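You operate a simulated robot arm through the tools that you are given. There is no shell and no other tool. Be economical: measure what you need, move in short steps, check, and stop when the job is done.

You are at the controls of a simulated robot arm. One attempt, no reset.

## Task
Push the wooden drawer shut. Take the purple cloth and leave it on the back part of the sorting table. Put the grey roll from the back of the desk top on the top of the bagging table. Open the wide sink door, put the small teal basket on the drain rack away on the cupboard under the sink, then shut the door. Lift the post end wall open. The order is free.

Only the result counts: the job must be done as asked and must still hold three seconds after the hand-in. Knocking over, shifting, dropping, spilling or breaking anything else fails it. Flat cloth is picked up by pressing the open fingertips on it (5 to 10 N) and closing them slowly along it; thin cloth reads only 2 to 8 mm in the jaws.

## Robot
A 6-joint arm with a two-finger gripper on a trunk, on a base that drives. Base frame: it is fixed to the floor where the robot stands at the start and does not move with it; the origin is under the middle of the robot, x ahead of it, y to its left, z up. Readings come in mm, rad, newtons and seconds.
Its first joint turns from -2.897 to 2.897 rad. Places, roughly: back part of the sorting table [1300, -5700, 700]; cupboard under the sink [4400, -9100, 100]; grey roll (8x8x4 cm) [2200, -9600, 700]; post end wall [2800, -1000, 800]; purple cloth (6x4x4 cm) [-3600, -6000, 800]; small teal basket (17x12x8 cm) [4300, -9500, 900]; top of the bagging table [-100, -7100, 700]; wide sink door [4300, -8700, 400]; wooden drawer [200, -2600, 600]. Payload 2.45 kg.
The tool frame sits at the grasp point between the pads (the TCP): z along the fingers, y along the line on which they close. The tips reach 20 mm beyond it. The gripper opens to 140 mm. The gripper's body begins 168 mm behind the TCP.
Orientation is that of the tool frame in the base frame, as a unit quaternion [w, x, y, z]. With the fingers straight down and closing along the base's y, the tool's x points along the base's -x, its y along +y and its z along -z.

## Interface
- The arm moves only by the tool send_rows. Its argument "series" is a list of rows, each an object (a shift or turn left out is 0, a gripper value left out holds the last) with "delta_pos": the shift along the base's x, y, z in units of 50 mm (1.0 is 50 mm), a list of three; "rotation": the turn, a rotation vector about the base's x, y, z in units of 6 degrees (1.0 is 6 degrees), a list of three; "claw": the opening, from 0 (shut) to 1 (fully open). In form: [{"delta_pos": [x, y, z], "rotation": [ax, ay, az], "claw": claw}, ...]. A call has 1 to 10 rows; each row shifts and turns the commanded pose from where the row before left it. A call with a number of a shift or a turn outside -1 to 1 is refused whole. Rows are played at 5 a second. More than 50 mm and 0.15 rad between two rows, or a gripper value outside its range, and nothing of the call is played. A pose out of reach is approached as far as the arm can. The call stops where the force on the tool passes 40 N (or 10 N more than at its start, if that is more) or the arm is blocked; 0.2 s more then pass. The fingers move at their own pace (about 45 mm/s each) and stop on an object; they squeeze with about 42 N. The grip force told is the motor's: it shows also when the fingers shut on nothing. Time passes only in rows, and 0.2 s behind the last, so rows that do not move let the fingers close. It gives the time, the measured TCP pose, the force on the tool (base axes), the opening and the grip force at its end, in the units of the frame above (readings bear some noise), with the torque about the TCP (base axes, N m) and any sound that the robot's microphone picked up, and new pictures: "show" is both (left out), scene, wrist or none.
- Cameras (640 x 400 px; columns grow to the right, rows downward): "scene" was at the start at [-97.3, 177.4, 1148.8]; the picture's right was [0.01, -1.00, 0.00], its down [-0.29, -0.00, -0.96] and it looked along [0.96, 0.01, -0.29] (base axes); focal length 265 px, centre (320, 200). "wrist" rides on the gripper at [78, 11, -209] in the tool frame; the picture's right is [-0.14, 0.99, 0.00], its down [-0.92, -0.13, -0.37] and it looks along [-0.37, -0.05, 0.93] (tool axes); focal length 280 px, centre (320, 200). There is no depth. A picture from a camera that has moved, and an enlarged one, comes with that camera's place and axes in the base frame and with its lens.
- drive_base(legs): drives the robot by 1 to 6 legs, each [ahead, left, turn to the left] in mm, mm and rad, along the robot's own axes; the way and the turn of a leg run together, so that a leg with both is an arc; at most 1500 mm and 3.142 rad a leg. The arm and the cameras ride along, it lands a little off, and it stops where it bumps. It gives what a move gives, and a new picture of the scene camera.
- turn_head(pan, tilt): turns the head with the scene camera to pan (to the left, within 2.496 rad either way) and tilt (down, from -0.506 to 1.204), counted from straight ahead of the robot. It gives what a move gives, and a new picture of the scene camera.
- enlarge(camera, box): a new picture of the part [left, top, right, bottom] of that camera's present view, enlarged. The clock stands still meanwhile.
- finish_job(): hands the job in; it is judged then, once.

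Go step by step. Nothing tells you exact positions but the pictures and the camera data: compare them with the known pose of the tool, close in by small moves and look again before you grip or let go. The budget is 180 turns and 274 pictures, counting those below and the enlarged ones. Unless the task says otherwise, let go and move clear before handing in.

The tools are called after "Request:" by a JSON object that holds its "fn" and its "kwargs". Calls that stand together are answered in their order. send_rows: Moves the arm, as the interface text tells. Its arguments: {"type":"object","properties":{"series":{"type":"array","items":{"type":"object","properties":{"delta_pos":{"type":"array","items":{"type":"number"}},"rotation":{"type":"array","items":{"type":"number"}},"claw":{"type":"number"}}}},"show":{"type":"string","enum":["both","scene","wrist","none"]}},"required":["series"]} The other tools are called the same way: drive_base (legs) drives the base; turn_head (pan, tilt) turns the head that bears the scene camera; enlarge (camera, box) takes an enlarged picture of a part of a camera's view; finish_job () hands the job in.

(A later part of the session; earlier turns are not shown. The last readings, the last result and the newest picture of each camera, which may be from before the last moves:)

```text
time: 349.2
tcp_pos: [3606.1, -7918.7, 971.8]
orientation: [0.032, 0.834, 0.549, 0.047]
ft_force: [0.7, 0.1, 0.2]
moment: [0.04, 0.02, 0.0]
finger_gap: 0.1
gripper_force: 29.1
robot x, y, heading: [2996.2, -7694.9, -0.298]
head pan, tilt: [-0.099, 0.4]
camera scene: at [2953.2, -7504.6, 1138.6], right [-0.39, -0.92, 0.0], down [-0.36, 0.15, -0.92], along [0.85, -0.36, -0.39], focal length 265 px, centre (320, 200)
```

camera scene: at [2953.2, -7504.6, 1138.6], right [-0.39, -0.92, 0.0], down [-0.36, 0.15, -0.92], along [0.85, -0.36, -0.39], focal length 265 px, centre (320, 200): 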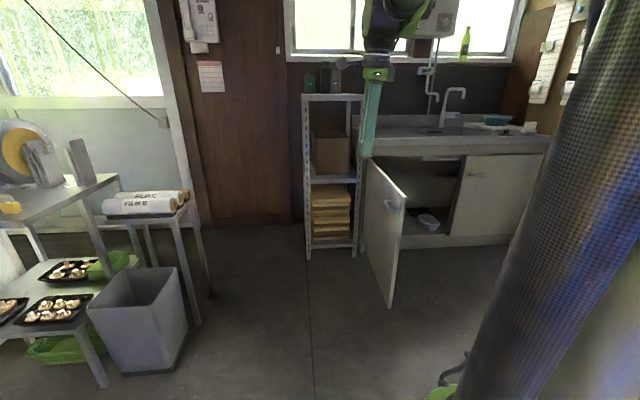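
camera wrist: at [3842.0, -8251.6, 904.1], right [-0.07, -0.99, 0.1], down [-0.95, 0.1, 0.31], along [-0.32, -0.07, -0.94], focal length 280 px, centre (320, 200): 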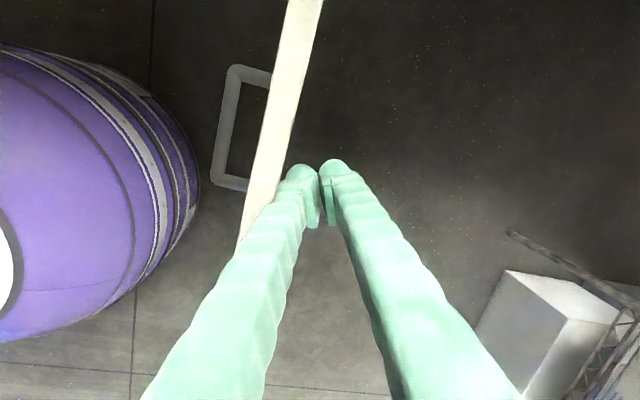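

Request:
{"fn": "send_rows", "kwargs": {"series": [{"delta_pos": [-0.9, 0.28, 0.3]}, {"delta_pos": [-0.9, 0.28, 0.3]}], "show": "none"}}

Request:
{"fn": "drive_base", "kwargs": {"legs": [[0, -787, 0], [1000, 0, 0], [0, -130, 0]]}}

Request:
{"fn": "turn_head", "kwargs": {"pan": -0.1, "tilt": 0.5}}

```text
time: 349.8
tcp_pos: [3516.8, -7891.2, 999.2]
orientation: [0.033, 0.833, 0.55, 0.048]
ft_force: [0.8, -1.6, 0.4]
moment: [-0.01, 0.05, 0.01]
finger_gap: 0.0
gripper_force: 29.5
robot x, y, heading: [2999.2, -7694.6, -0.299]
head pan, tilt: [-0.099, 0.4]
```

```text
time: 359.8
tcp_pos: [4231.6, -9043.6, 998.9]
orientation: [0.031, 0.829, 0.556, 0.048]
ft_force: [-0.2, 0.5, 0.6]
moment: [0.0, -0.02, 0.01]
finger_gap: 0.1
gripper_force: 28.9
robot x, y, heading: [3710.8, -8858.3, -0.279]
head pan, tilt: [-0.099, 0.4]
camera scene: at [3662.3, -8667.0, 1138.6], right [-0.37, -0.93, 0.0], down [-0.36, 0.14, -0.92], along [0.85, -0.34, -0.39], focal length 265 px, centre (320, 200)
```

scene: 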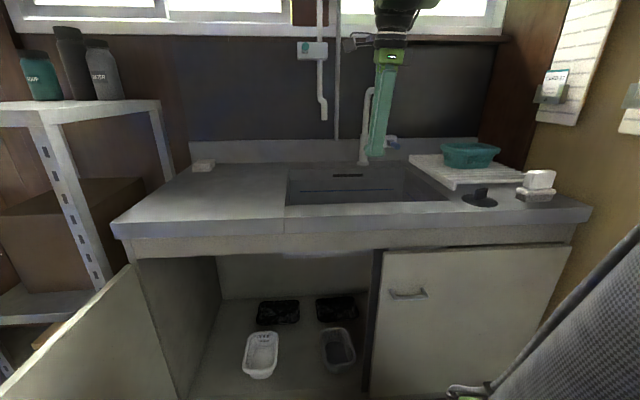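

```text
time: 360.4
tcp_pos: [4231.8, -9045.4, 998.7]
orientation: [0.031, 0.829, 0.556, 0.048]
ft_force: [-0.2, 0.8, 0.3]
moment: [0.0, 0.02, -0.01]
finger_gap: 0.0
gripper_force: 29.2
robot x, y, heading: [3708.9, -8854.1, -0.279]
head pan, tilt: [-0.099, 0.499]
camera scene: at [3660.7, -8666.4, 1129.5], right [-0.37, -0.93, 0.0], down [-0.44, 0.18, -0.88], along [0.81, -0.33, -0.48], focal length 265 px, centre (320, 200)
```

scene: 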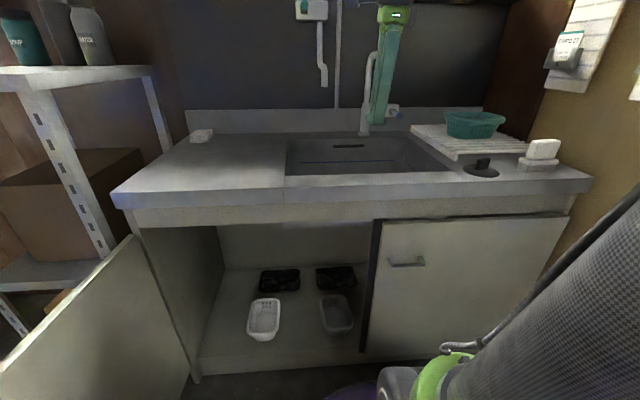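

Request:
{"fn": "enlarge", "kwargs": {"camera": "scene", "box": [390, 90, 590, 215]}}

Request:
{"fn": "enlarge", "kwargs": {"camera": "scene", "box": [180, 210, 400, 390]}}

```text
3.20 times, centred on (490, 152) of scene
camera zoom: at [3660.7, -8666.4, 1129.5], right [-0.37, -0.93, 0.0], down [-0.44, 0.18, -0.88], along [0.81, -0.33, -0.48], focal length 848 px, centre (-224, 352)
```

zoom: 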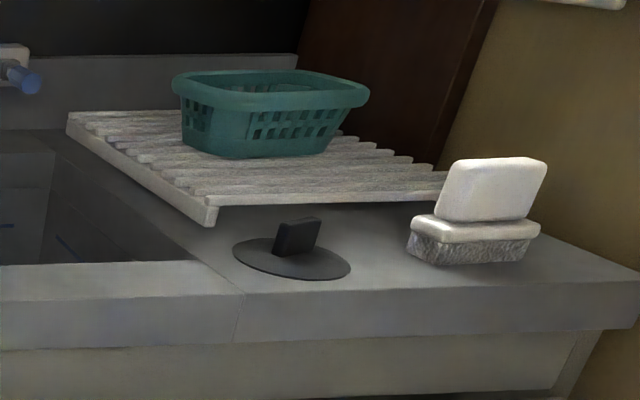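

```text
2.22 times, centred on (290, 300) of scene
camera zoom: at [3660.7, -8666.4, 1129.5], right [-0.37, -0.93, 0.0], down [-0.44, 0.18, -0.88], along [0.81, -0.33, -0.48], focal length 589 px, centre (387, -22)
```

zoom: 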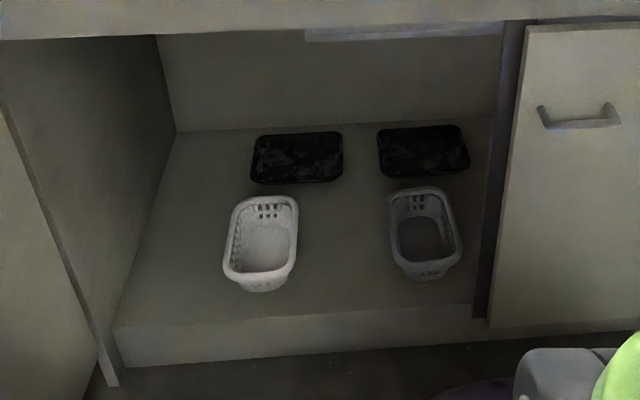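

Inside the cupboard there are two small baskets and two trays; a free slot lies between the baskets. I'll prepare a 45° tool tilt so the basket can be carried level into the cupboard; first I orient the tool for the pick.

Request:
{"fn": "send_rows", "kwargs": {"series": [{"delta_pos": [0, 0, 0.5], "rotation": [0, 1, 0]}, {"delta_pos": [0, 0, 0.5], "rotation": [0, 0, 0.8]}, {"rotation": [-0.893, 0.283, 0]}, {"rotation": [-0.893, 0.283, 0]}, {"rotation": [-0.893, 0.283, 0]}, {"rotation": [-0.893, 0.283, 0]}, {"rotation": [-0.893, 0.283, 0]}, {"rotation": [-0.893, 0.283, 0]}, {"rotation": [-0.893, 0.283, 0]}, {"rotation": [-0.893, 0.283, 0]}], "show": "both"}}

```text
time: 362.6
tcp_pos: [4230.7, -9044.9, 1049.0]
orientation: [0.228, 0.745, 0.548, -0.305]
ft_force: [0.1, 0.0, 0.3]
moment: [0.0, -0.01, 0.01]
finger_gap: 0.0
gripper_force: 29.4
robot x, y, heading: [3710.6, -8855.7, -0.283]
head pan, tilt: [-0.099, 0.499]
camera scene: at [3660.7, -8666.3, 1129.4], right [-0.37, -0.93, 0.0], down [-0.44, 0.18, -0.88], along [0.81, -0.33, -0.48], focal length 265 px, centre (320, 200)
camera wrist: at [4300.4, -8853.7, 1140.9], right [0.92, -0.39, 0.1], down [-0.24, -0.34, 0.91], along [-0.32, -0.86, -0.4], focal length 280 px, centre (320, 200)
```

scene: 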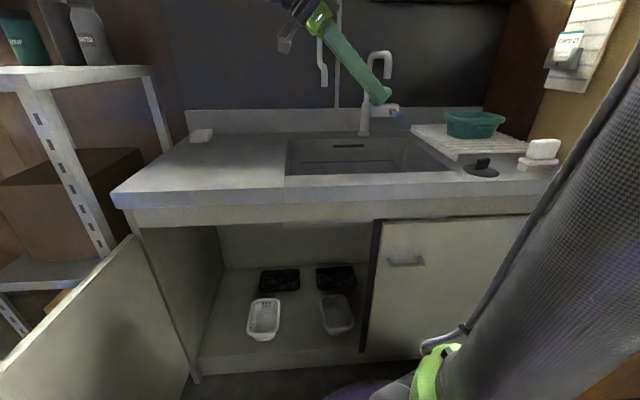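
wrist: 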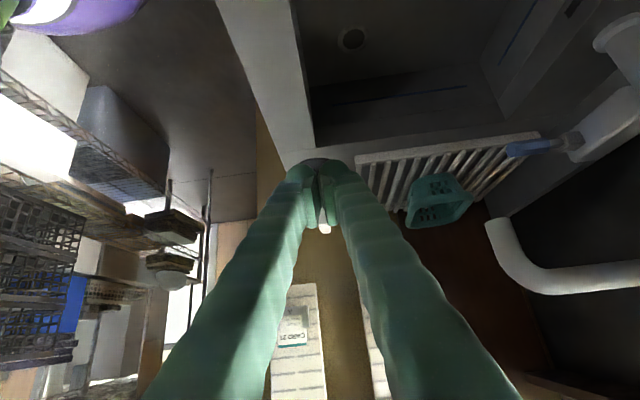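

The faucet spout end is near [4358, -9161, 1071], so I pass in front of it. I reduce the tilt to about 30° from vertical and move toward the basket for a close look.

Request:
{"fn": "send_rows", "kwargs": {"series": [{"delta_pos": [-0.28, -0.9, 0.1], "rotation": [0.953, -0.302, 0]}, {"delta_pos": [-0.28, -0.9, 0.1], "rotation": [0.953, -0.302, 0]}, {"delta_pos": [-0.28, -0.9, 0.1], "rotation": [0.476, -0.151, 0]}, {"delta_pos": [-0.28, -0.9, 0.1], "rotation": [0, 0, -1]}, {"delta_pos": [-0.28, -0.9, 0.1], "rotation": [0, 0, -1]}, {"delta_pos": [-0.28, -0.9, 0.1], "rotation": [0, 0, -1], "claw": 0.35}, {"delta_pos": [-0.1, -0.5, 0.1]}], "show": "both"}}

```text
time: 364.2
tcp_pos: [4142.0, -9341.1, 1085.6]
orientation: [0.121, 0.859, 0.442, -0.226]
ft_force: [0.1, -0.2, -0.3]
moment: [0.0, 0.0, 0.04]
finger_gap: 49.2
gripper_force: 0.2
robot x, y, heading: [3710.4, -8852.7, -0.285]
head pan, tilt: [-0.099, 0.499]
camera scene: at [3660.7, -8666.3, 1129.4], right [-0.37, -0.93, 0.0], down [-0.44, 0.18, -0.88], along [0.81, -0.33, -0.48], focal length 265 px, centre (320, 200)
camera wrist: at [4248.0, -9206.2, 1226.8], right [0.74, -0.67, 0.08], down [-0.47, -0.43, 0.78], along [-0.49, -0.61, -0.63], focal length 280 px, centre (320, 200)
```

scene: 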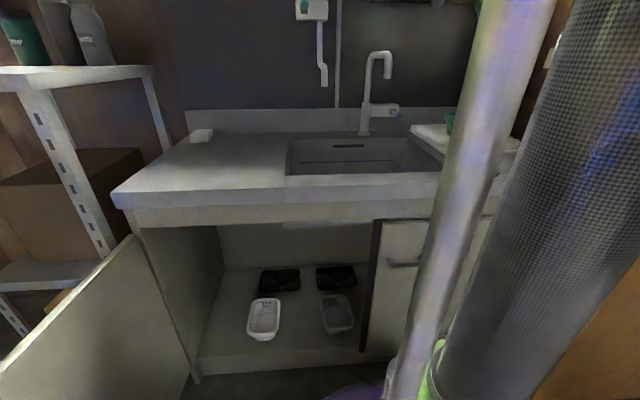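
wrist: 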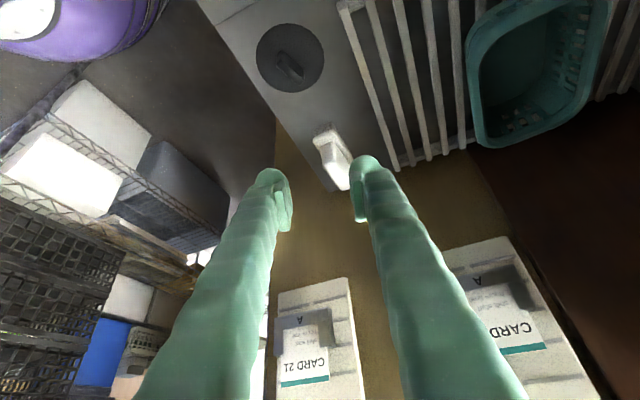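

Request:
{"fn": "send_rows", "kwargs": {"series": [{"delta_pos": [0.5, -0.3, 0], "rotation": [0, 0, 1]}, {"delta_pos": [0.5, -0.3, 0], "rotation": [0, 0, 1]}, {"delta_pos": [0.6, -0.4, 0], "rotation": [0, 0, 0.85]}, {"delta_pos": [0.7, -0.45, 0]}, {"delta_pos": [0.7, -0.45, -0.2]}], "show": "both"}}

```text
time: 365.4
tcp_pos: [4290.7, -9433.1, 1074.3]
orientation: [0.153, 0.783, 0.566, -0.206]
ft_force: [-1.1, -0.2, 0.8]
moment: [-0.02, -0.06, 0.05]
finger_gap: 49.3
gripper_force: 0.0
robot x, y, heading: [3709.1, -8855.6, -0.282]
head pan, tilt: [-0.099, 0.499]
camera scene: at [3660.5, -8666.2, 1129.4], right [-0.37, -0.93, 0.0], down [-0.44, 0.18, -0.88], along [0.81, -0.33, -0.48], focal length 265 px, centre (320, 200)
camera wrist: at [4354.1, -9274.4, 1216.7], right [0.9, -0.42, 0.08], down [-0.32, -0.54, 0.78], along [-0.29, -0.72, -0.63], focal length 280 px, centre (320, 200)
```

scene: 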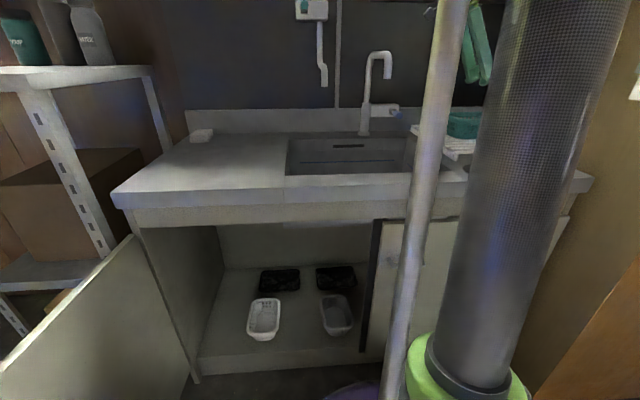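
wrist: 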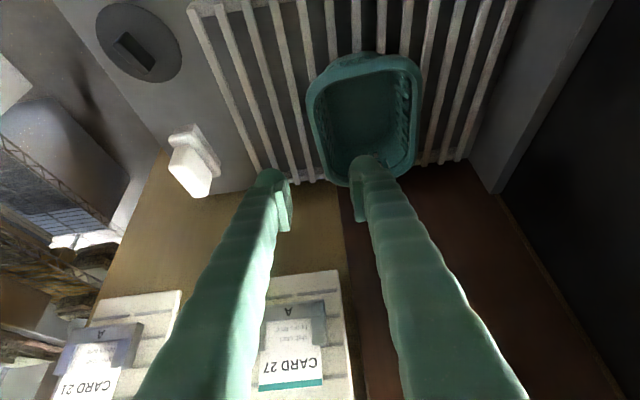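

Request:
{"fn": "send_rows", "kwargs": {"series": [{"delta_pos": [0.26, 0.5, 0]}, {"delta_pos": [-0.13, -0.42, -0.78]}, {"delta_pos": [-0.13, -0.42, -0.78]}, {"delta_pos": [-0.06, -0.2, -0.38]}], "show": "wrist"}}

Request:
{"fn": "enlarge", "kwargs": {"camera": "wrist", "box": [220, 60, 460, 240]}}

```text
time: 366.4
tcp_pos: [4288.7, -9462.9, 977.4]
orientation: [0.154, 0.783, 0.566, -0.205]
ft_force: [-0.6, -0.6, -0.1]
moment: [-0.02, 0.0, 0.01]
finger_gap: 49.2
gripper_force: 0.1
robot x, y, heading: [3711.0, -8854.9, -0.282]
head pan, tilt: [-0.099, 0.499]
camera wrist: at [4351.8, -9302.1, 1119.0], right [0.9, -0.42, 0.08], down [-0.32, -0.54, 0.78], along [-0.29, -0.72, -0.63], focal length 280 px, centre (320, 200)
```

wrist: 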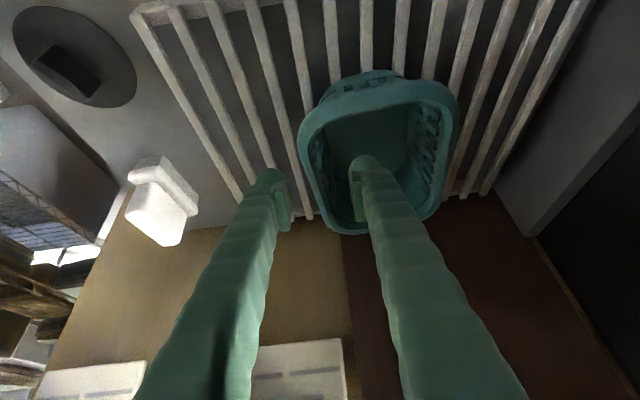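

```text
2.22 times, centred on (340, 150) of wrist
camera zoom: at [4351.8, -9302.1, 1119.0], right [0.9, -0.42, 0.08], down [-0.32, -0.54, 0.78], along [-0.29, -0.72, -0.63], focal length 623 px, centre (276, 311)
```

zoom: 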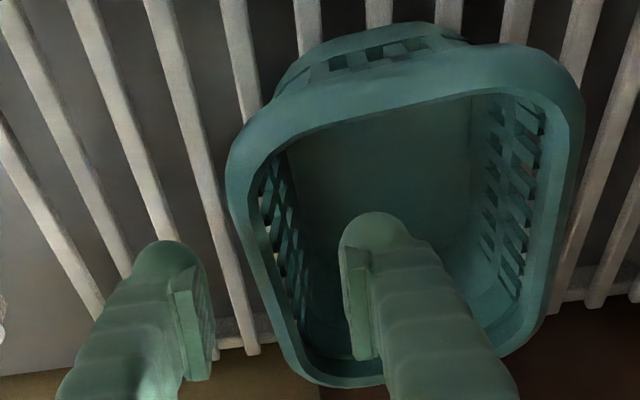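

Request:
{"fn": "send_rows", "kwargs": {"series": [{"delta_pos": [-0.1, -0.32, -0.6]}, {"delta_pos": [-0.1, -0.32, -0.6]}], "show": "none"}}

Request:
{"fn": "enlarge", "kwargs": {"camera": "wrist", "box": [220, 60, 460, 240]}}

```text
time: 367.0
tcp_pos: [4279.5, -9494.5, 916.9]
orientation: [0.154, 0.783, 0.567, -0.205]
ft_force: [-0.2, 0.4, 0.1]
moment: [-0.05, -0.04, 0.0]
finger_gap: 49.1
gripper_force: 0.1
robot x, y, heading: [3708.8, -8855.6, -0.283]
head pan, tilt: [-0.099, 0.499]
```

```text
2.22 times, centred on (340, 150) of wrist
camera zoom: at [4341.4, -9334.1, 1058.5], right [0.9, -0.42, 0.08], down [-0.32, -0.54, 0.78], along [-0.29, -0.72, -0.63], focal length 623 px, centre (276, 311)
```

zoom: 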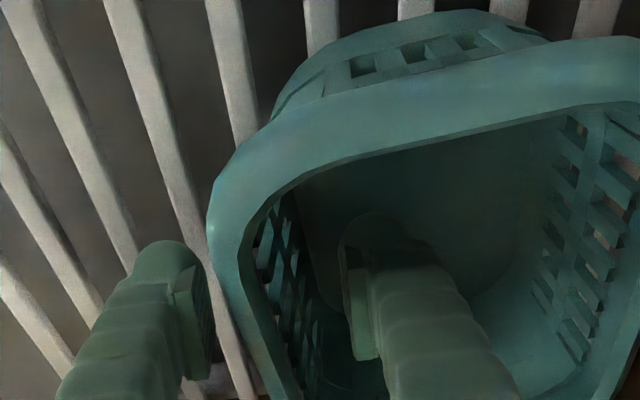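

Request:
{"fn": "send_rows", "kwargs": {"series": [{"delta_pos": [-0.04, -0.12, -0.22]}, {"claw": 0.15}, {"claw": 0}, {}, {}], "show": "both"}}

```text
time: 367.8
tcp_pos: [4279.2, -9499.9, 908.2]
orientation: [0.156, 0.783, 0.566, -0.206]
ft_force: [5.8, -2.6, 25.9]
moment: [-0.22, -1.09, -0.03]
finger_gap: 23.9
gripper_force: 8.6
robot x, y, heading: [3711.3, -8854.3, -0.277]
head pan, tilt: [-0.099, 0.499]
stopped in row 3: the force on the tool passed its limit at 43 N (the readings are from after the stop); the commanded pose is now the measured one
camera scene: at [3660.5, -8666.0, 1129.4], right [-0.37, -0.93, 0.0], down [-0.44, 0.18, -0.88], along [0.82, -0.33, -0.48], focal length 265 px, centre (320, 200)
camera wrist: at [4340.9, -9339.1, 1049.2], right [0.9, -0.42, 0.08], down [-0.32, -0.54, 0.78], along [-0.28, -0.73, -0.62], focal length 280 px, centre (320, 200)
```

scene: 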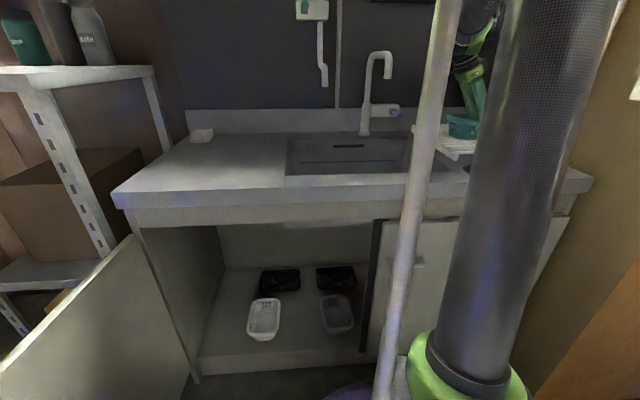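
wrist: 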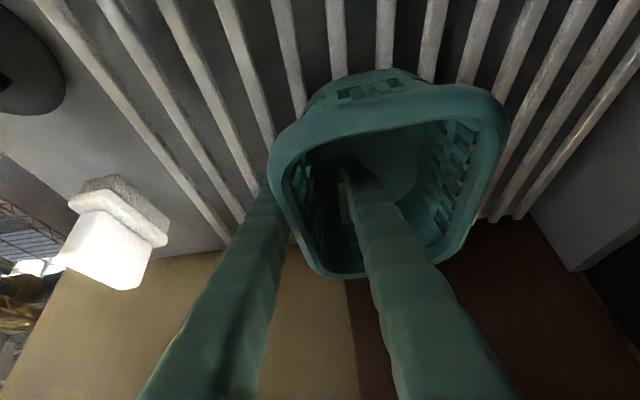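

Request:
{"fn": "send_rows", "kwargs": {"series": [{"delta_pos": [0, 0, 0.06], "claw": 0.12}, {"claw": 0}, {}, {}], "show": "none"}}

Request:
{"fn": "enlarge", "kwargs": {"camera": "wrist", "box": [200, 60, 520, 300]}}

```text
time: 368.8
tcp_pos: [4277.3, -9500.6, 910.6]
orientation: [0.155, 0.783, 0.566, -0.207]
ft_force: [3.2, -2.5, 16.7]
moment: [-0.43, -1.66, -0.06]
finger_gap: 7.6
gripper_force: 35.4
robot x, y, heading: [3710.5, -8853.3, -0.283]
head pan, tilt: [-0.099, 0.499]
```

```text
1.67 times, centred on (360, 180) of wrist
camera zoom: at [4340.4, -9339.4, 1051.6], right [0.9, -0.42, 0.08], down [-0.32, -0.54, 0.78], along [-0.28, -0.73, -0.62], focal length 467 px, centre (253, 233)
```

zoom: 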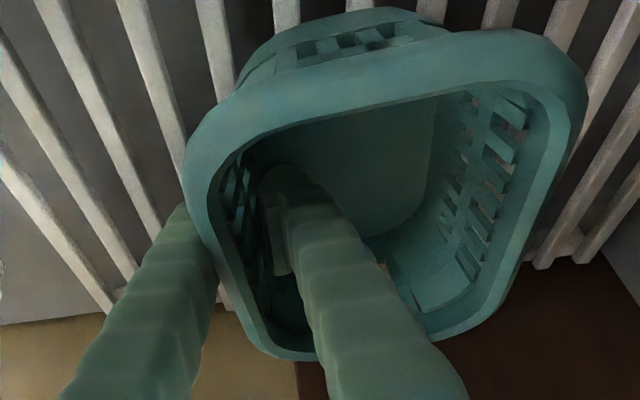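

Wall gripped (7.6 mm). Lifting straight up slowly.

Request:
{"fn": "send_rows", "kwargs": {"series": [{"delta_pos": [0, 0, 0.3]}, {"delta_pos": [0, 0, 0.5]}, {"delta_pos": [0, 0, 0.7]}, {"delta_pos": [0, 0, 0.7]}], "show": "both"}}

```text
time: 369.8
tcp_pos: [4277.6, -9500.6, 1019.3]
orientation: [0.155, 0.783, 0.566, -0.205]
ft_force: [0.5, 0.7, -0.9]
moment: [0.05, 0.02, -0.03]
finger_gap: 6.0
gripper_force: 32.6
robot x, y, heading: [3706.9, -8855.4, -0.282]
head pan, tilt: [-0.099, 0.499]
camera scene: at [3660.9, -8666.5, 1129.5], right [-0.37, -0.93, 0.0], down [-0.44, 0.18, -0.88], along [0.81, -0.33, -0.48], focal length 265 px, centre (320, 200)
camera wrist: at [4339.9, -9340.1, 1160.9], right [0.9, -0.42, 0.08], down [-0.32, -0.54, 0.78], along [-0.29, -0.73, -0.63], focal length 280 px, centre (320, 200)
```

scene: 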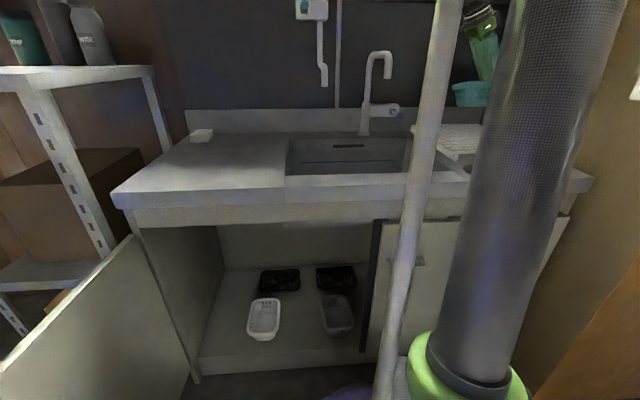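
wrist: 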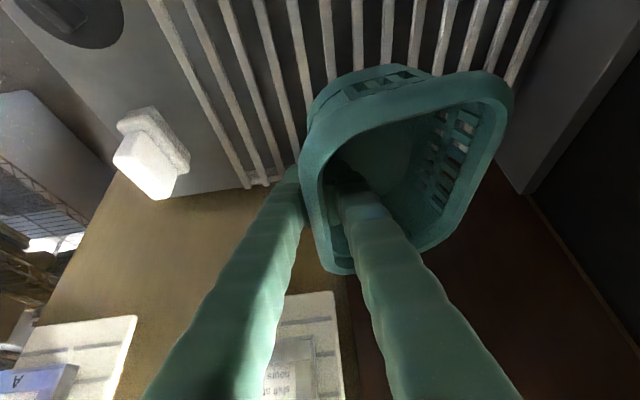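

Request:
{"fn": "send_rows", "kwargs": {"series": [{"delta_pos": [0, 0, 0.8]}], "show": "none"}}

Request:
{"fn": "drive_base", "kwargs": {"legs": [[-200, 60, 0], [-270, 60, 0]]}}

Request:
{"fn": "send_rows", "kwargs": {"series": [{"delta_pos": [0.1, 0.5, 0], "rotation": [0, 0, 1]}, {"delta_pos": [0.1, 0.5, 0], "rotation": [0, 0, 1]}, {"delta_pos": [0.1, 0.5, 0], "rotation": [0, 0, 1]}, {"delta_pos": [0.1, 0.5, 0], "rotation": [0, 0, 1]}, {"delta_pos": [0.1, 0.5, 0], "rotation": [0, 0, 1]}, {"delta_pos": [0.1, 0.5, 0], "rotation": [0, 0, 1]}, {"delta_pos": [0.1, 0.5, 0], "rotation": [0, 0, 1]}, {"delta_pos": [0.1, 0.5, 0], "rotation": [0, 0, 1]}, {"delta_pos": [0.1, 0.5, 0], "rotation": [0, 0, 1]}, {"delta_pos": [0.1, 0.5, 0], "rotation": [0, 0, 1]}], "show": "both"}}

```text
time: 370.1
tcp_pos: [4280.1, -9499.5, 1059.6]
orientation: [0.154, 0.783, 0.566, -0.206]
ft_force: [-0.1, -0.2, -0.4]
moment: [-0.01, 0.0, -0.03]
finger_gap: 6.1
gripper_force: 32.5
robot x, y, heading: [3710.0, -8852.6, -0.279]
head pan, tilt: [-0.099, 0.499]
```

```text
time: 373.3
tcp_pos: [3862.4, -9253.8, 1059.5]
orientation: [0.154, 0.783, 0.567, -0.206]
ft_force: [0.1, -0.1, -0.9]
moment: [-0.01, 0.02, -0.05]
finger_gap: 6.0
gripper_force: 32.7
robot x, y, heading: [3295.4, -8607.3, -0.284]
head pan, tilt: [-0.099, 0.499]
camera scene: at [3242.8, -8421.3, 1129.5], right [-0.37, -0.93, 0.0], down [-0.44, 0.18, -0.88], along [0.82, -0.33, -0.48], focal length 265 px, centre (320, 200)
```

scene: 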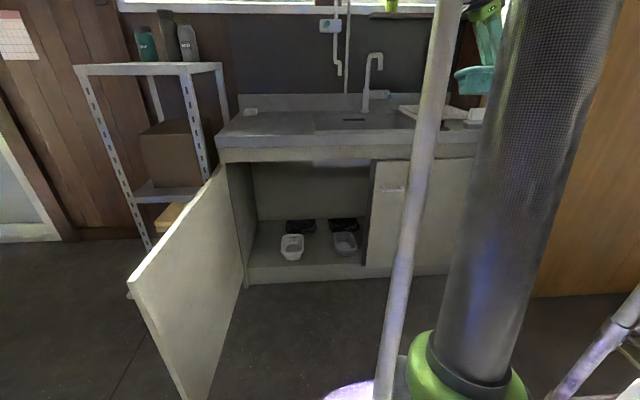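

```text
time: 375.5
tcp_pos: [3914.2, -9002.8, 1059.5]
orientation: [0.236, 0.393, 0.883, -0.101]
ft_force: [1.3, 0.4, -0.8]
moment: [0.01, 0.04, -0.01]
finger_gap: 6.1
gripper_force: 32.7
robot x, y, heading: [3295.2, -8610.1, -0.279]
head pan, tilt: [-0.099, 0.499]
camera scene: at [3242.8, -8421.2, 1129.5], right [-0.37, -0.93, 0.0], down [-0.44, 0.18, -0.88], along [0.82, -0.33, -0.48], focal length 265 px, centre (320, 200)
camera wrist: at [3804.5, -8869.6, 1201.1], right [0.81, 0.57, 0.08], down [0.31, -0.55, 0.78], along [0.49, -0.61, -0.63], focal length 280 px, centre (320, 200)
```

scene: 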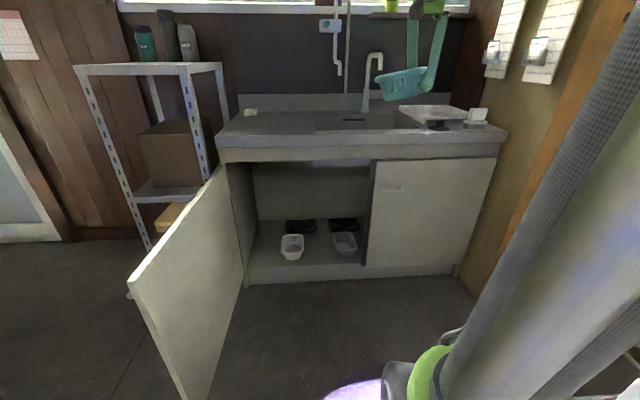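
wrist: 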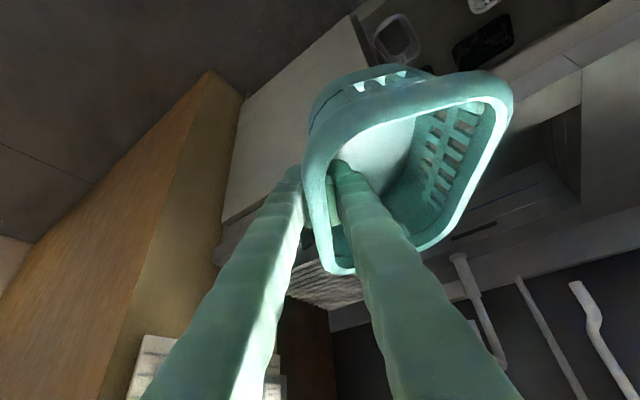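

Request:
{"fn": "send_rows", "kwargs": {"series": [{"delta_pos": [0.27, 0.9, 0], "rotation": [0, 0, 1]}, {"delta_pos": [0.27, 0.9, 0], "rotation": [0, 0, 1]}, {"delta_pos": [0.27, 0.9, 0], "rotation": [0, 0, 1]}, {"delta_pos": [0.27, 0.9, 0], "rotation": [0, 0, 1]}, {"delta_pos": [0.27, 0.9, 0], "rotation": [0, 0, 1]}, {"delta_pos": [0, 0, -0.9]}, {"delta_pos": [0, 0, -0.9]}], "show": "scene"}}

Request:
{"fn": "enlarge", "kwargs": {"camera": "scene", "box": [230, 60, 430, 185]}}

```text
time: 377.1
tcp_pos: [3979.4, -8778.7, 968.4]
orientation: [0.255, 0.152, 0.954, -0.036]
ft_force: [-0.2, -0.4, -1.3]
moment: [-0.12, 0.02, -0.01]
finger_gap: 6.0
gripper_force: 32.1
robot x, y, heading: [3292.3, -8610.3, -0.279]
head pan, tilt: [-0.099, 0.499]
camera scene: at [3242.7, -8421.1, 1129.4], right [-0.37, -0.93, 0.0], down [-0.44, 0.18, -0.88], along [0.82, -0.33, -0.48], focal length 265 px, centre (320, 200)
```

scene: 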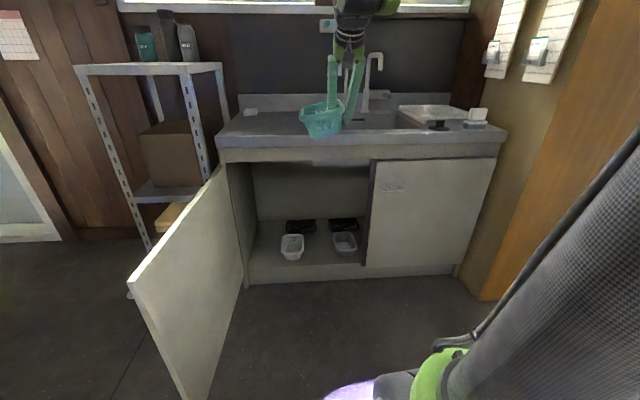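

```text
3.20 times, centred on (330, 122) of scene
camera zoom: at [3242.7, -8421.1, 1129.4], right [-0.37, -0.93, 0.0], down [-0.44, 0.18, -0.88], along [0.82, -0.33, -0.48], focal length 848 px, centre (288, 448)
```

zoom: 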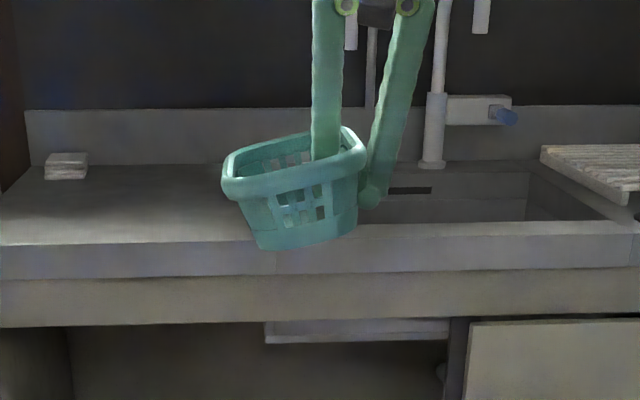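

Request:
{"fn": "send_rows", "kwargs": {"series": [{"delta_pos": [0, 0, -0.9], "rotation": [0.82, -0.26, 0]}, {"delta_pos": [0, 0, -0.9], "rotation": [0.82, -0.26, 0]}, {"delta_pos": [0, 0, -0.95]}, {"delta_pos": [0, 0, -0.95]}, {"delta_pos": [0, 0, -0.95]}, {"delta_pos": [0, 0, -0.95]}, {"delta_pos": [0, 0, -0.95]}, {"delta_pos": [0, 0, -0.95]}, {"delta_pos": [0, 0, -0.95]}, {"delta_pos": [0, 0, -0.95]}], "show": "scene"}}

Request:
{"fn": "enlarge", "kwargs": {"camera": "scene", "box": [220, 180, 420, 305]}}

```text
time: 379.3
tcp_pos: [3978.7, -8777.7, 501.5]
orientation: [0.267, 0.175, 0.946, 0.05]
ft_force: [0.4, 0.4, -0.2]
moment: [-0.04, -0.04, 0.01]
finger_gap: 5.6
gripper_force: 32.1
robot x, y, heading: [3294.4, -8605.1, -0.279]
head pan, tilt: [-0.099, 0.499]
camera scene: at [3242.8, -8421.2, 1129.4], right [-0.37, -0.93, 0.0], down [-0.44, 0.18, -0.88], along [0.82, -0.33, -0.48], focal length 265 px, centre (320, 200)
```

scene: 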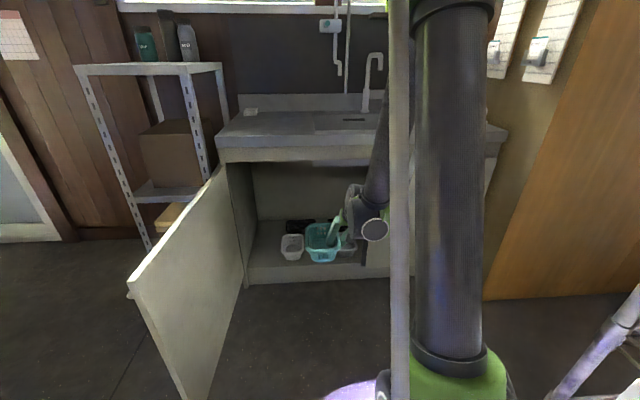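

```text
3.20 times, centred on (320, 242) of scene
camera zoom: at [3242.8, -8421.2, 1129.4], right [-0.37, -0.93, 0.0], down [-0.44, 0.18, -0.88], along [0.82, -0.33, -0.48], focal length 848 px, centre (320, 64)
```

zoom: 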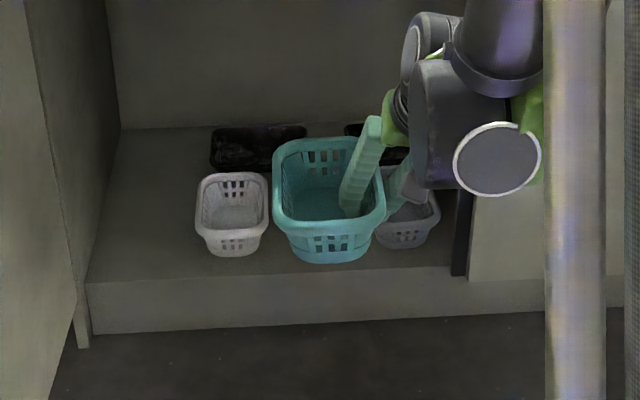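

The arm reaches low, and the basket hangs level. I lower further, then drive forward so the basket goes over the free slot.

Request:
{"fn": "send_rows", "kwargs": {"series": [{"delta_pos": [0, 0, -0.9]}, {"delta_pos": [0, 0, -0.9]}, {"delta_pos": [0, 0, -0.9]}, {"delta_pos": [0, 0, -0.8]}], "show": "scene"}}

Request:
{"fn": "turn_head", "kwargs": {"pan": -0.1, "tilt": 0.65}}

```text
time: 380.3
tcp_pos: [4037.3, -8796.7, 409.2]
orientation: [0.266, 0.174, 0.947, 0.051]
ft_force: [-0.5, 0.6, -0.4]
moment: [-0.01, 0.02, 0.02]
finger_gap: 6.1
gripper_force: 32.0
out of reach, approached as far as the arm can: row 2, 3, 4
robot x, y, heading: [3292.4, -8609.6, -0.28]
head pan, tilt: [-0.099, 0.499]
camera scene: at [3242.8, -8421.2, 1129.5], right [-0.37, -0.93, 0.0], down [-0.44, 0.18, -0.88], along [0.82, -0.33, -0.48], focal length 265 px, centre (320, 200)
```

scene: 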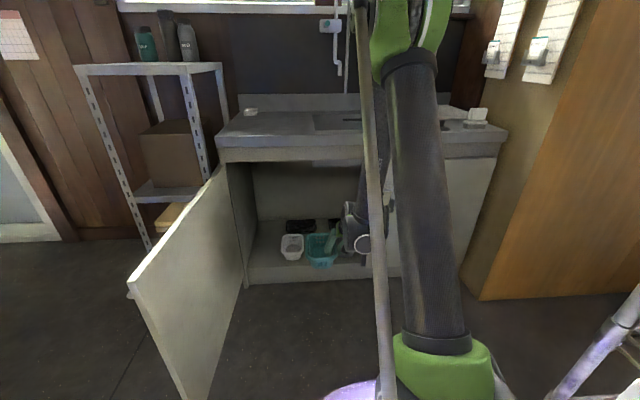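

```text
time: 381.0
tcp_pos: [4036.5, -8796.7, 409.3]
orientation: [0.265, 0.175, 0.947, 0.05]
ft_force: [-0.1, 1.1, -1.7]
moment: [-0.03, 0.03, 0.02]
finger_gap: 5.9
gripper_force: 32.4
robot x, y, heading: [3290.3, -8609.4, -0.278]
head pan, tilt: [-0.099, 0.649]
camera scene: at [3239.0, -8419.6, 1116.1], right [-0.37, -0.93, 0.0], down [-0.56, 0.22, -0.8], along [0.74, -0.3, -0.6], focal length 265 px, centre (320, 200)
```

scene: 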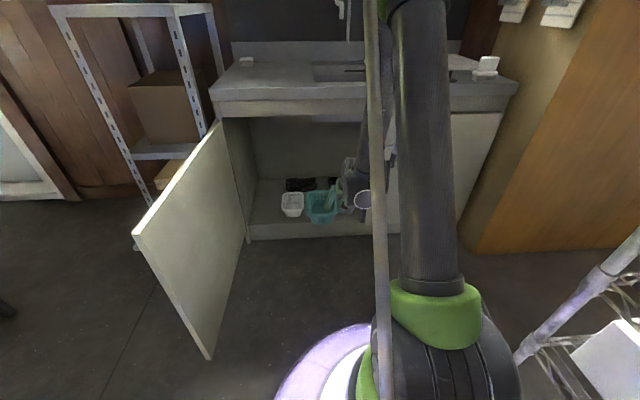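

Request:
{"fn": "send_rows", "kwargs": {"series": [{"delta_pos": [0.6, -0.19, 0]}, {"delta_pos": [0.6, -0.19, -0.3]}, {"delta_pos": [0.2, -0.06, -0.7]}, {"delta_pos": [0.1, -0.03, -0.7]}], "show": "scene"}}

```text
time: 382.0
tcp_pos: [4116.5, -8821.6, 329.1]
orientation: [0.265, 0.175, 0.947, 0.051]
ft_force: [0.9, -0.4, -0.8]
moment: [-0.05, -0.02, -0.01]
finger_gap: 6.0
gripper_force: 32.7
out of reach, approached as far as the arm can: row 4
robot x, y, heading: [3293.2, -8609.6, -0.279]
head pan, tilt: [-0.099, 0.649]
camera scene: at [3239.1, -8419.7, 1116.1], right [-0.37, -0.93, 0.0], down [-0.56, 0.22, -0.8], along [0.74, -0.3, -0.6], focal length 265 px, centre (320, 200)
```

scene: 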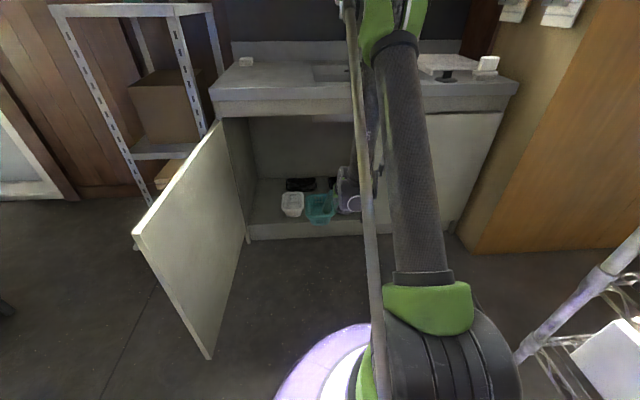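

Request:
{"fn": "send_rows", "kwargs": {"series": [{"delta_pos": [0.7, -0.4, 0]}, {"delta_pos": [0.7, -0.3, 0]}, {"delta_pos": [0.6, -0.2, 0]}, {"delta_pos": [0.2, -0.06, -0.3]}], "show": "both"}}

Request:
{"fn": "enlarge", "kwargs": {"camera": "scene", "box": [240, 150, 400, 250]}}

```text
time: 383.0
tcp_pos: [4229.0, -8871.0, 312.7]
orientation: [0.266, 0.175, 0.947, 0.05]
ft_force: [0.0, 0.1, 0.2]
moment: [0.0, 0.0, 0.01]
finger_gap: 6.2
gripper_force: 32.5
robot x, y, heading: [3293.4, -8606.9, -0.275]
head pan, tilt: [-0.099, 0.649]
camera scene: at [3239.0, -8419.7, 1116.1], right [-0.37, -0.93, 0.0], down [-0.56, 0.22, -0.8], along [0.74, -0.3, -0.6], focal length 265 px, centre (320, 200)
camera wrist: at [4060.2, -8832.7, 453.9], right [0.41, 0.88, 0.25], down [0.5, -0.45, 0.74], along [0.76, -0.18, -0.62], focal length 280 px, centre (320, 200)
```

scene: 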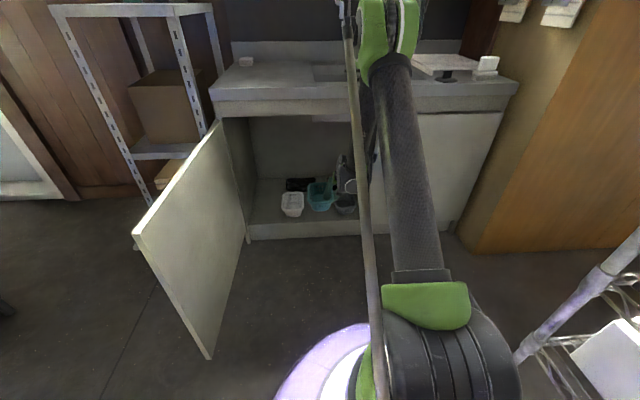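
wrist: 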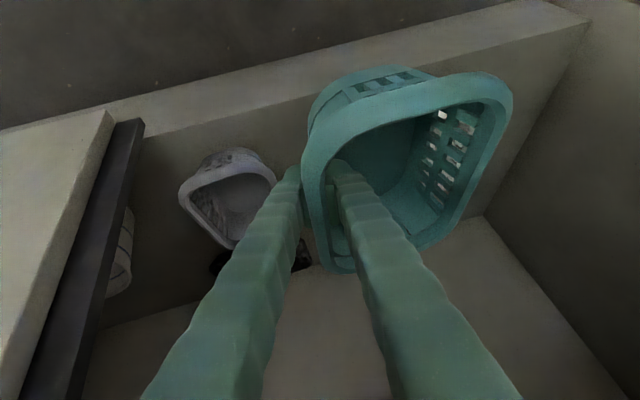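

```text
4.00 times, centred on (320, 200) of scene
camera zoom: at [3239.0, -8419.7, 1116.1], right [-0.37, -0.93, 0.0], down [-0.56, 0.22, -0.8], along [0.74, -0.3, -0.6], focal length 1060 px, centre (320, 200)
```

zoom: 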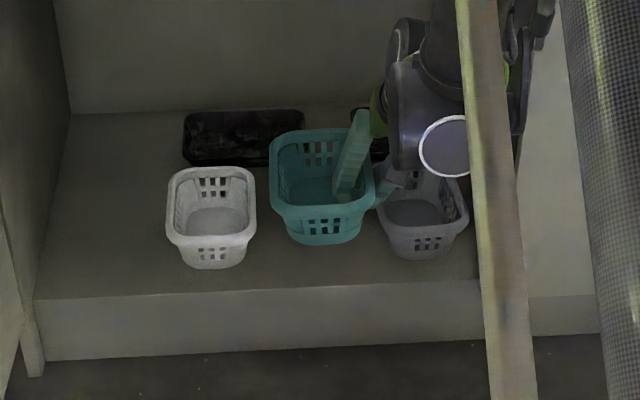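

Request:
{"fn": "drive_base", "kwargs": {"legs": [[105, 0, -0.025]]}}

Request:
{"fn": "enlarge", "kwargs": {"camera": "scene", "box": [230, 170, 410, 290]}}

Request:
{"fn": "enlarge", "kwargs": {"camera": "wrist", "box": [0, 0, 640, 400]}}

```text
time: 384.2
tcp_pos: [4322.7, -8923.5, 313.8]
orientation: [0.266, 0.186, 0.945, 0.046]
ft_force: [-0.1, -0.4, -0.6]
moment: [-0.02, 0.01, 0.02]
finger_gap: 6.2
gripper_force: 32.8
robot x, y, heading: [3394.1, -8636.6, -0.305]
head pan, tilt: [-0.099, 0.649]
camera scene: at [3344.6, -8448.8, 1116.1], right [-0.39, -0.92, 0.0], down [-0.56, 0.24, -0.8], along [0.73, -0.31, -0.6], focal length 265 px, centre (320, 200)
```

scene: 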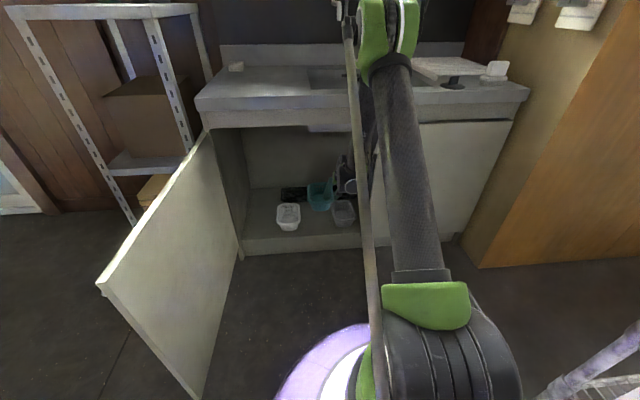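

```text
3.33 times, centred on (320, 230) of scene
camera zoom: at [3344.6, -8448.8, 1116.1], right [-0.39, -0.92, 0.0], down [-0.56, 0.24, -0.8], along [0.73, -0.31, -0.6], focal length 884 px, centre (320, 100)
```

zoom: 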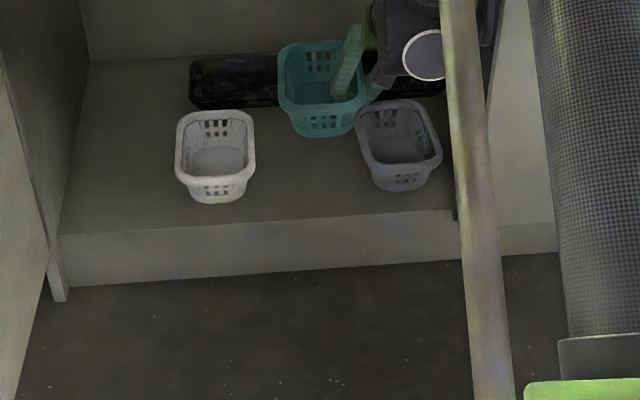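

```text
1.00 times, centred on (320, 200) of wrist (not enlarged: the box is as wide or as high as the picture)
camera zoom: at [4155.4, -8881.2, 453.9], right [0.43, 0.87, 0.25], down [0.49, -0.46, 0.74], along [0.76, -0.19, -0.62], focal length 280 px, centre (320, 200)
```

zoom: 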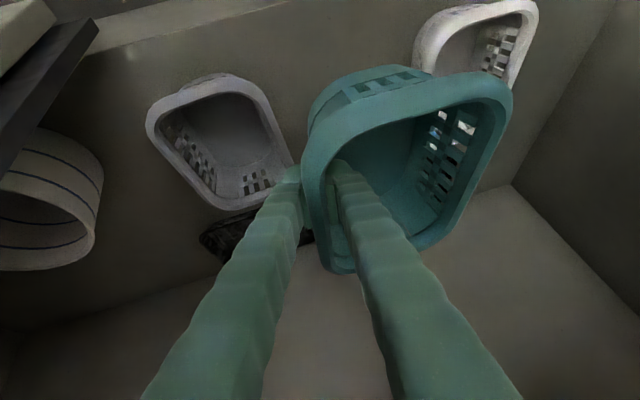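

Request:
{"fn": "send_rows", "kwargs": {"series": [{"delta_pos": [0.1, 0.3, 0]}, {"delta_pos": [0, 0, -0.6]}, {"delta_pos": [0, 0, -0.6]}], "show": "wrist"}}

Request:
{"fn": "enlarge", "kwargs": {"camera": "scene", "box": [260, 170, 380, 245]}}

```text
time: 385.0
tcp_pos: [4328.4, -8908.2, 253.7]
orientation: [0.267, 0.185, 0.945, 0.047]
ft_force: [-0.9, 0.6, -0.7]
moment: [-0.04, 0.0, 0.0]
finger_gap: 6.2
gripper_force: 32.5
robot x, y, heading: [3394.8, -8639.8, -0.305]
head pan, tilt: [-0.099, 0.649]
camera wrist: at [4160.4, -8866.6, 394.0], right [0.43, 0.87, 0.25], down [0.49, -0.46, 0.74], along [0.76, -0.19, -0.62], focal length 280 px, centre (320, 200)
```

wrist: 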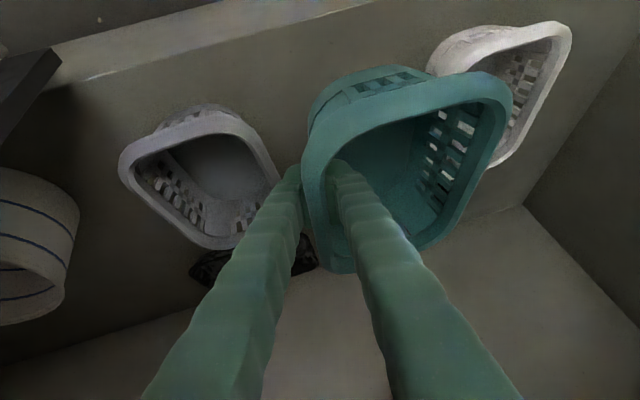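

```text
5.33 times, centred on (320, 208) of scene
camera zoom: at [3344.6, -8448.8, 1116.1], right [-0.39, -0.92, 0.0], down [-0.56, 0.24, -0.8], along [0.73, -0.31, -0.6], focal length 1414 px, centre (320, 160)
```

zoom: 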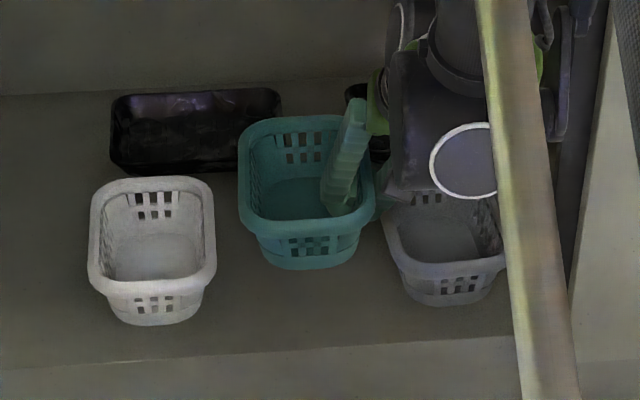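

Request:
{"fn": "send_rows", "kwargs": {"series": [{"delta_pos": [0.04, 0.12, -0.2]}, {"delta_pos": [0, 0, -0.3]}], "show": "none"}}

Request:
{"fn": "enlarge", "kwargs": {"camera": "scene", "box": [260, 170, 380, 245]}}

```text
time: 385.6
tcp_pos: [4329.7, -8901.6, 227.4]
orientation: [0.267, 0.186, 0.944, 0.047]
ft_force: [-0.5, 0.5, -1.2]
moment: [-0.02, -0.03, 0.03]
finger_gap: 6.2
gripper_force: 32.5
robot x, y, heading: [3393.9, -8642.2, -0.307]
head pan, tilt: [-0.099, 0.649]
```

```text
5.33 times, centred on (320, 208) of scene
camera zoom: at [3344.6, -8448.8, 1116.1], right [-0.39, -0.92, 0.0], down [-0.56, 0.24, -0.8], along [0.73, -0.31, -0.6], focal length 1414 px, centre (320, 160)
```

zoom: 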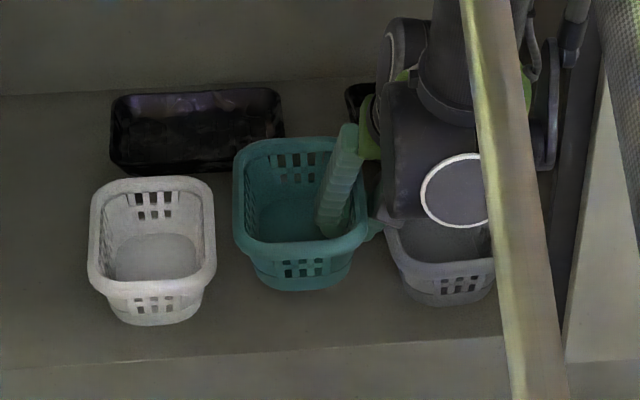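

Request:
{"fn": "send_rows", "kwargs": {"series": [{"delta_pos": [0, 0, -0.12]}, {"delta_pos": [0, 0, -0.1]}, {"delta_pos": [0, 0, -0.08]}, {"delta_pos": [0, 0, -0.08]}], "show": "none"}}

Request:
{"fn": "enlarge", "kwargs": {"camera": "scene", "box": [260, 170, 380, 245]}}

```text
time: 386.6
tcp_pos: [4329.8, -8902.9, 209.0]
orientation: [0.267, 0.186, 0.945, 0.046]
ft_force: [-0.7, -0.2, -1.2]
moment: [-0.05, 0.02, -0.01]
finger_gap: 6.1
gripper_force: 32.6
robot x, y, heading: [3393.2, -8637.1, -0.303]
head pan, tilt: [-0.099, 0.649]
```

```text
5.33 times, centred on (320, 208) of scene
camera zoom: at [3344.6, -8448.8, 1116.1], right [-0.39, -0.92, 0.0], down [-0.56, 0.24, -0.8], along [0.73, -0.31, -0.6], focal length 1414 px, centre (320, 160)
```

zoom: 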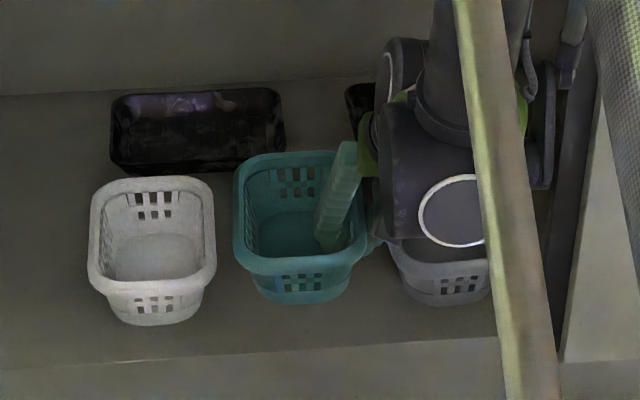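

Request:
{"fn": "send_rows", "kwargs": {"series": [{"delta_pos": [0, 0, -0.08]}, {"delta_pos": [0, 0, -0.08]}, {"delta_pos": [0, 0, -0.08]}, {"delta_pos": [0, 0, -0.08]}], "show": "none"}}

Request:
{"fn": "enlarge", "kwargs": {"camera": "scene", "box": [260, 170, 380, 245]}}

```text
time: 387.6
tcp_pos: [4330.8, -8902.4, 193.0]
orientation: [0.267, 0.186, 0.945, 0.047]
ft_force: [-0.2, 0.9, -0.3]
moment: [-0.05, 0.04, 0.0]
finger_gap: 5.9
gripper_force: 32.5
robot x, y, heading: [3396.0, -8639.0, -0.3]
head pan, tilt: [-0.099, 0.649]
```

```text
5.33 times, centred on (320, 208) of scene
camera zoom: at [3344.6, -8448.8, 1116.1], right [-0.39, -0.92, 0.0], down [-0.56, 0.24, -0.8], along [0.73, -0.31, -0.6], focal length 1414 px, centre (320, 160)
```

zoom: 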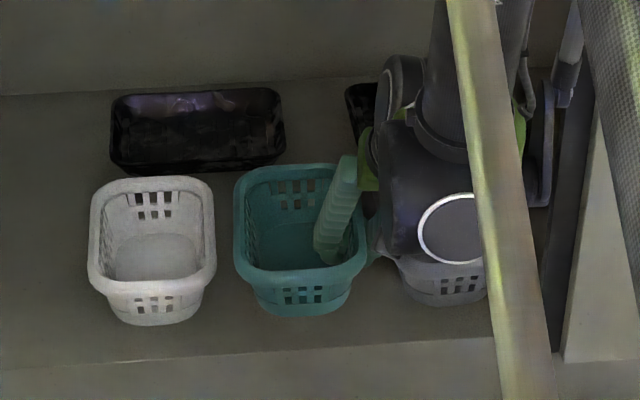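

Request:
{"fn": "send_rows", "kwargs": {"series": [{"delta_pos": [0, 0, -0.06]}, {"delta_pos": [0, 0, -0.06]}, {"delta_pos": [0, 0, -0.06]}, {"delta_pos": [0, 0, -0.06]}], "show": "none"}}

Request:
{"fn": "enlarge", "kwargs": {"camera": "scene", "box": [260, 170, 380, 245]}}

```text
time: 388.6
tcp_pos: [4329.6, -8901.4, 180.5]
orientation: [0.266, 0.186, 0.945, 0.047]
ft_force: [0.0, 0.1, -1.2]
moment: [-0.04, 0.01, 0.01]
finger_gap: 6.0
gripper_force: 32.6
robot x, y, heading: [3395.1, -8639.5, -0.304]
head pan, tilt: [-0.099, 0.649]
```

```text
5.33 times, centred on (320, 208) of scene
camera zoom: at [3344.6, -8448.8, 1116.1], right [-0.39, -0.92, 0.0], down [-0.56, 0.24, -0.8], along [0.73, -0.31, -0.6], focal length 1414 px, centre (320, 160)
```

zoom: 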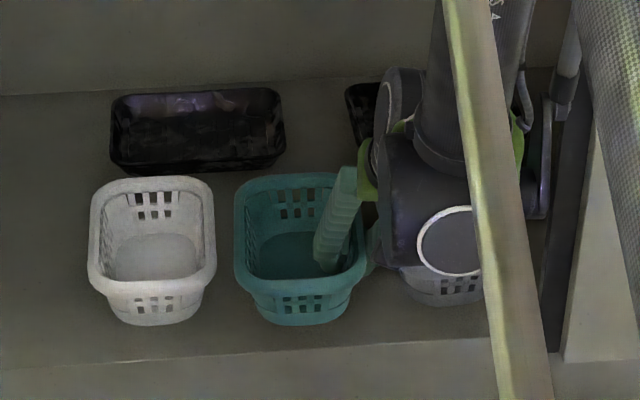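

Request:
{"fn": "send_rows", "kwargs": {"series": [{"delta_pos": [0, 0, -0.05]}, {"delta_pos": [0, 0, -0.05]}, {"delta_pos": [0, 0, -0.05]}, {"delta_pos": [0, 0, -0.05]}], "show": "none"}}

```text
time: 389.6
tcp_pos: [4329.4, -8901.4, 170.3]
orientation: [0.267, 0.186, 0.945, 0.046]
ft_force: [0.2, -0.1, -1.2]
moment: [-0.03, 0.05, 0.02]
finger_gap: 6.2
gripper_force: 32.3
robot x, y, heading: [3390.7, -8641.5, -0.306]
head pan, tilt: [-0.099, 0.649]
```

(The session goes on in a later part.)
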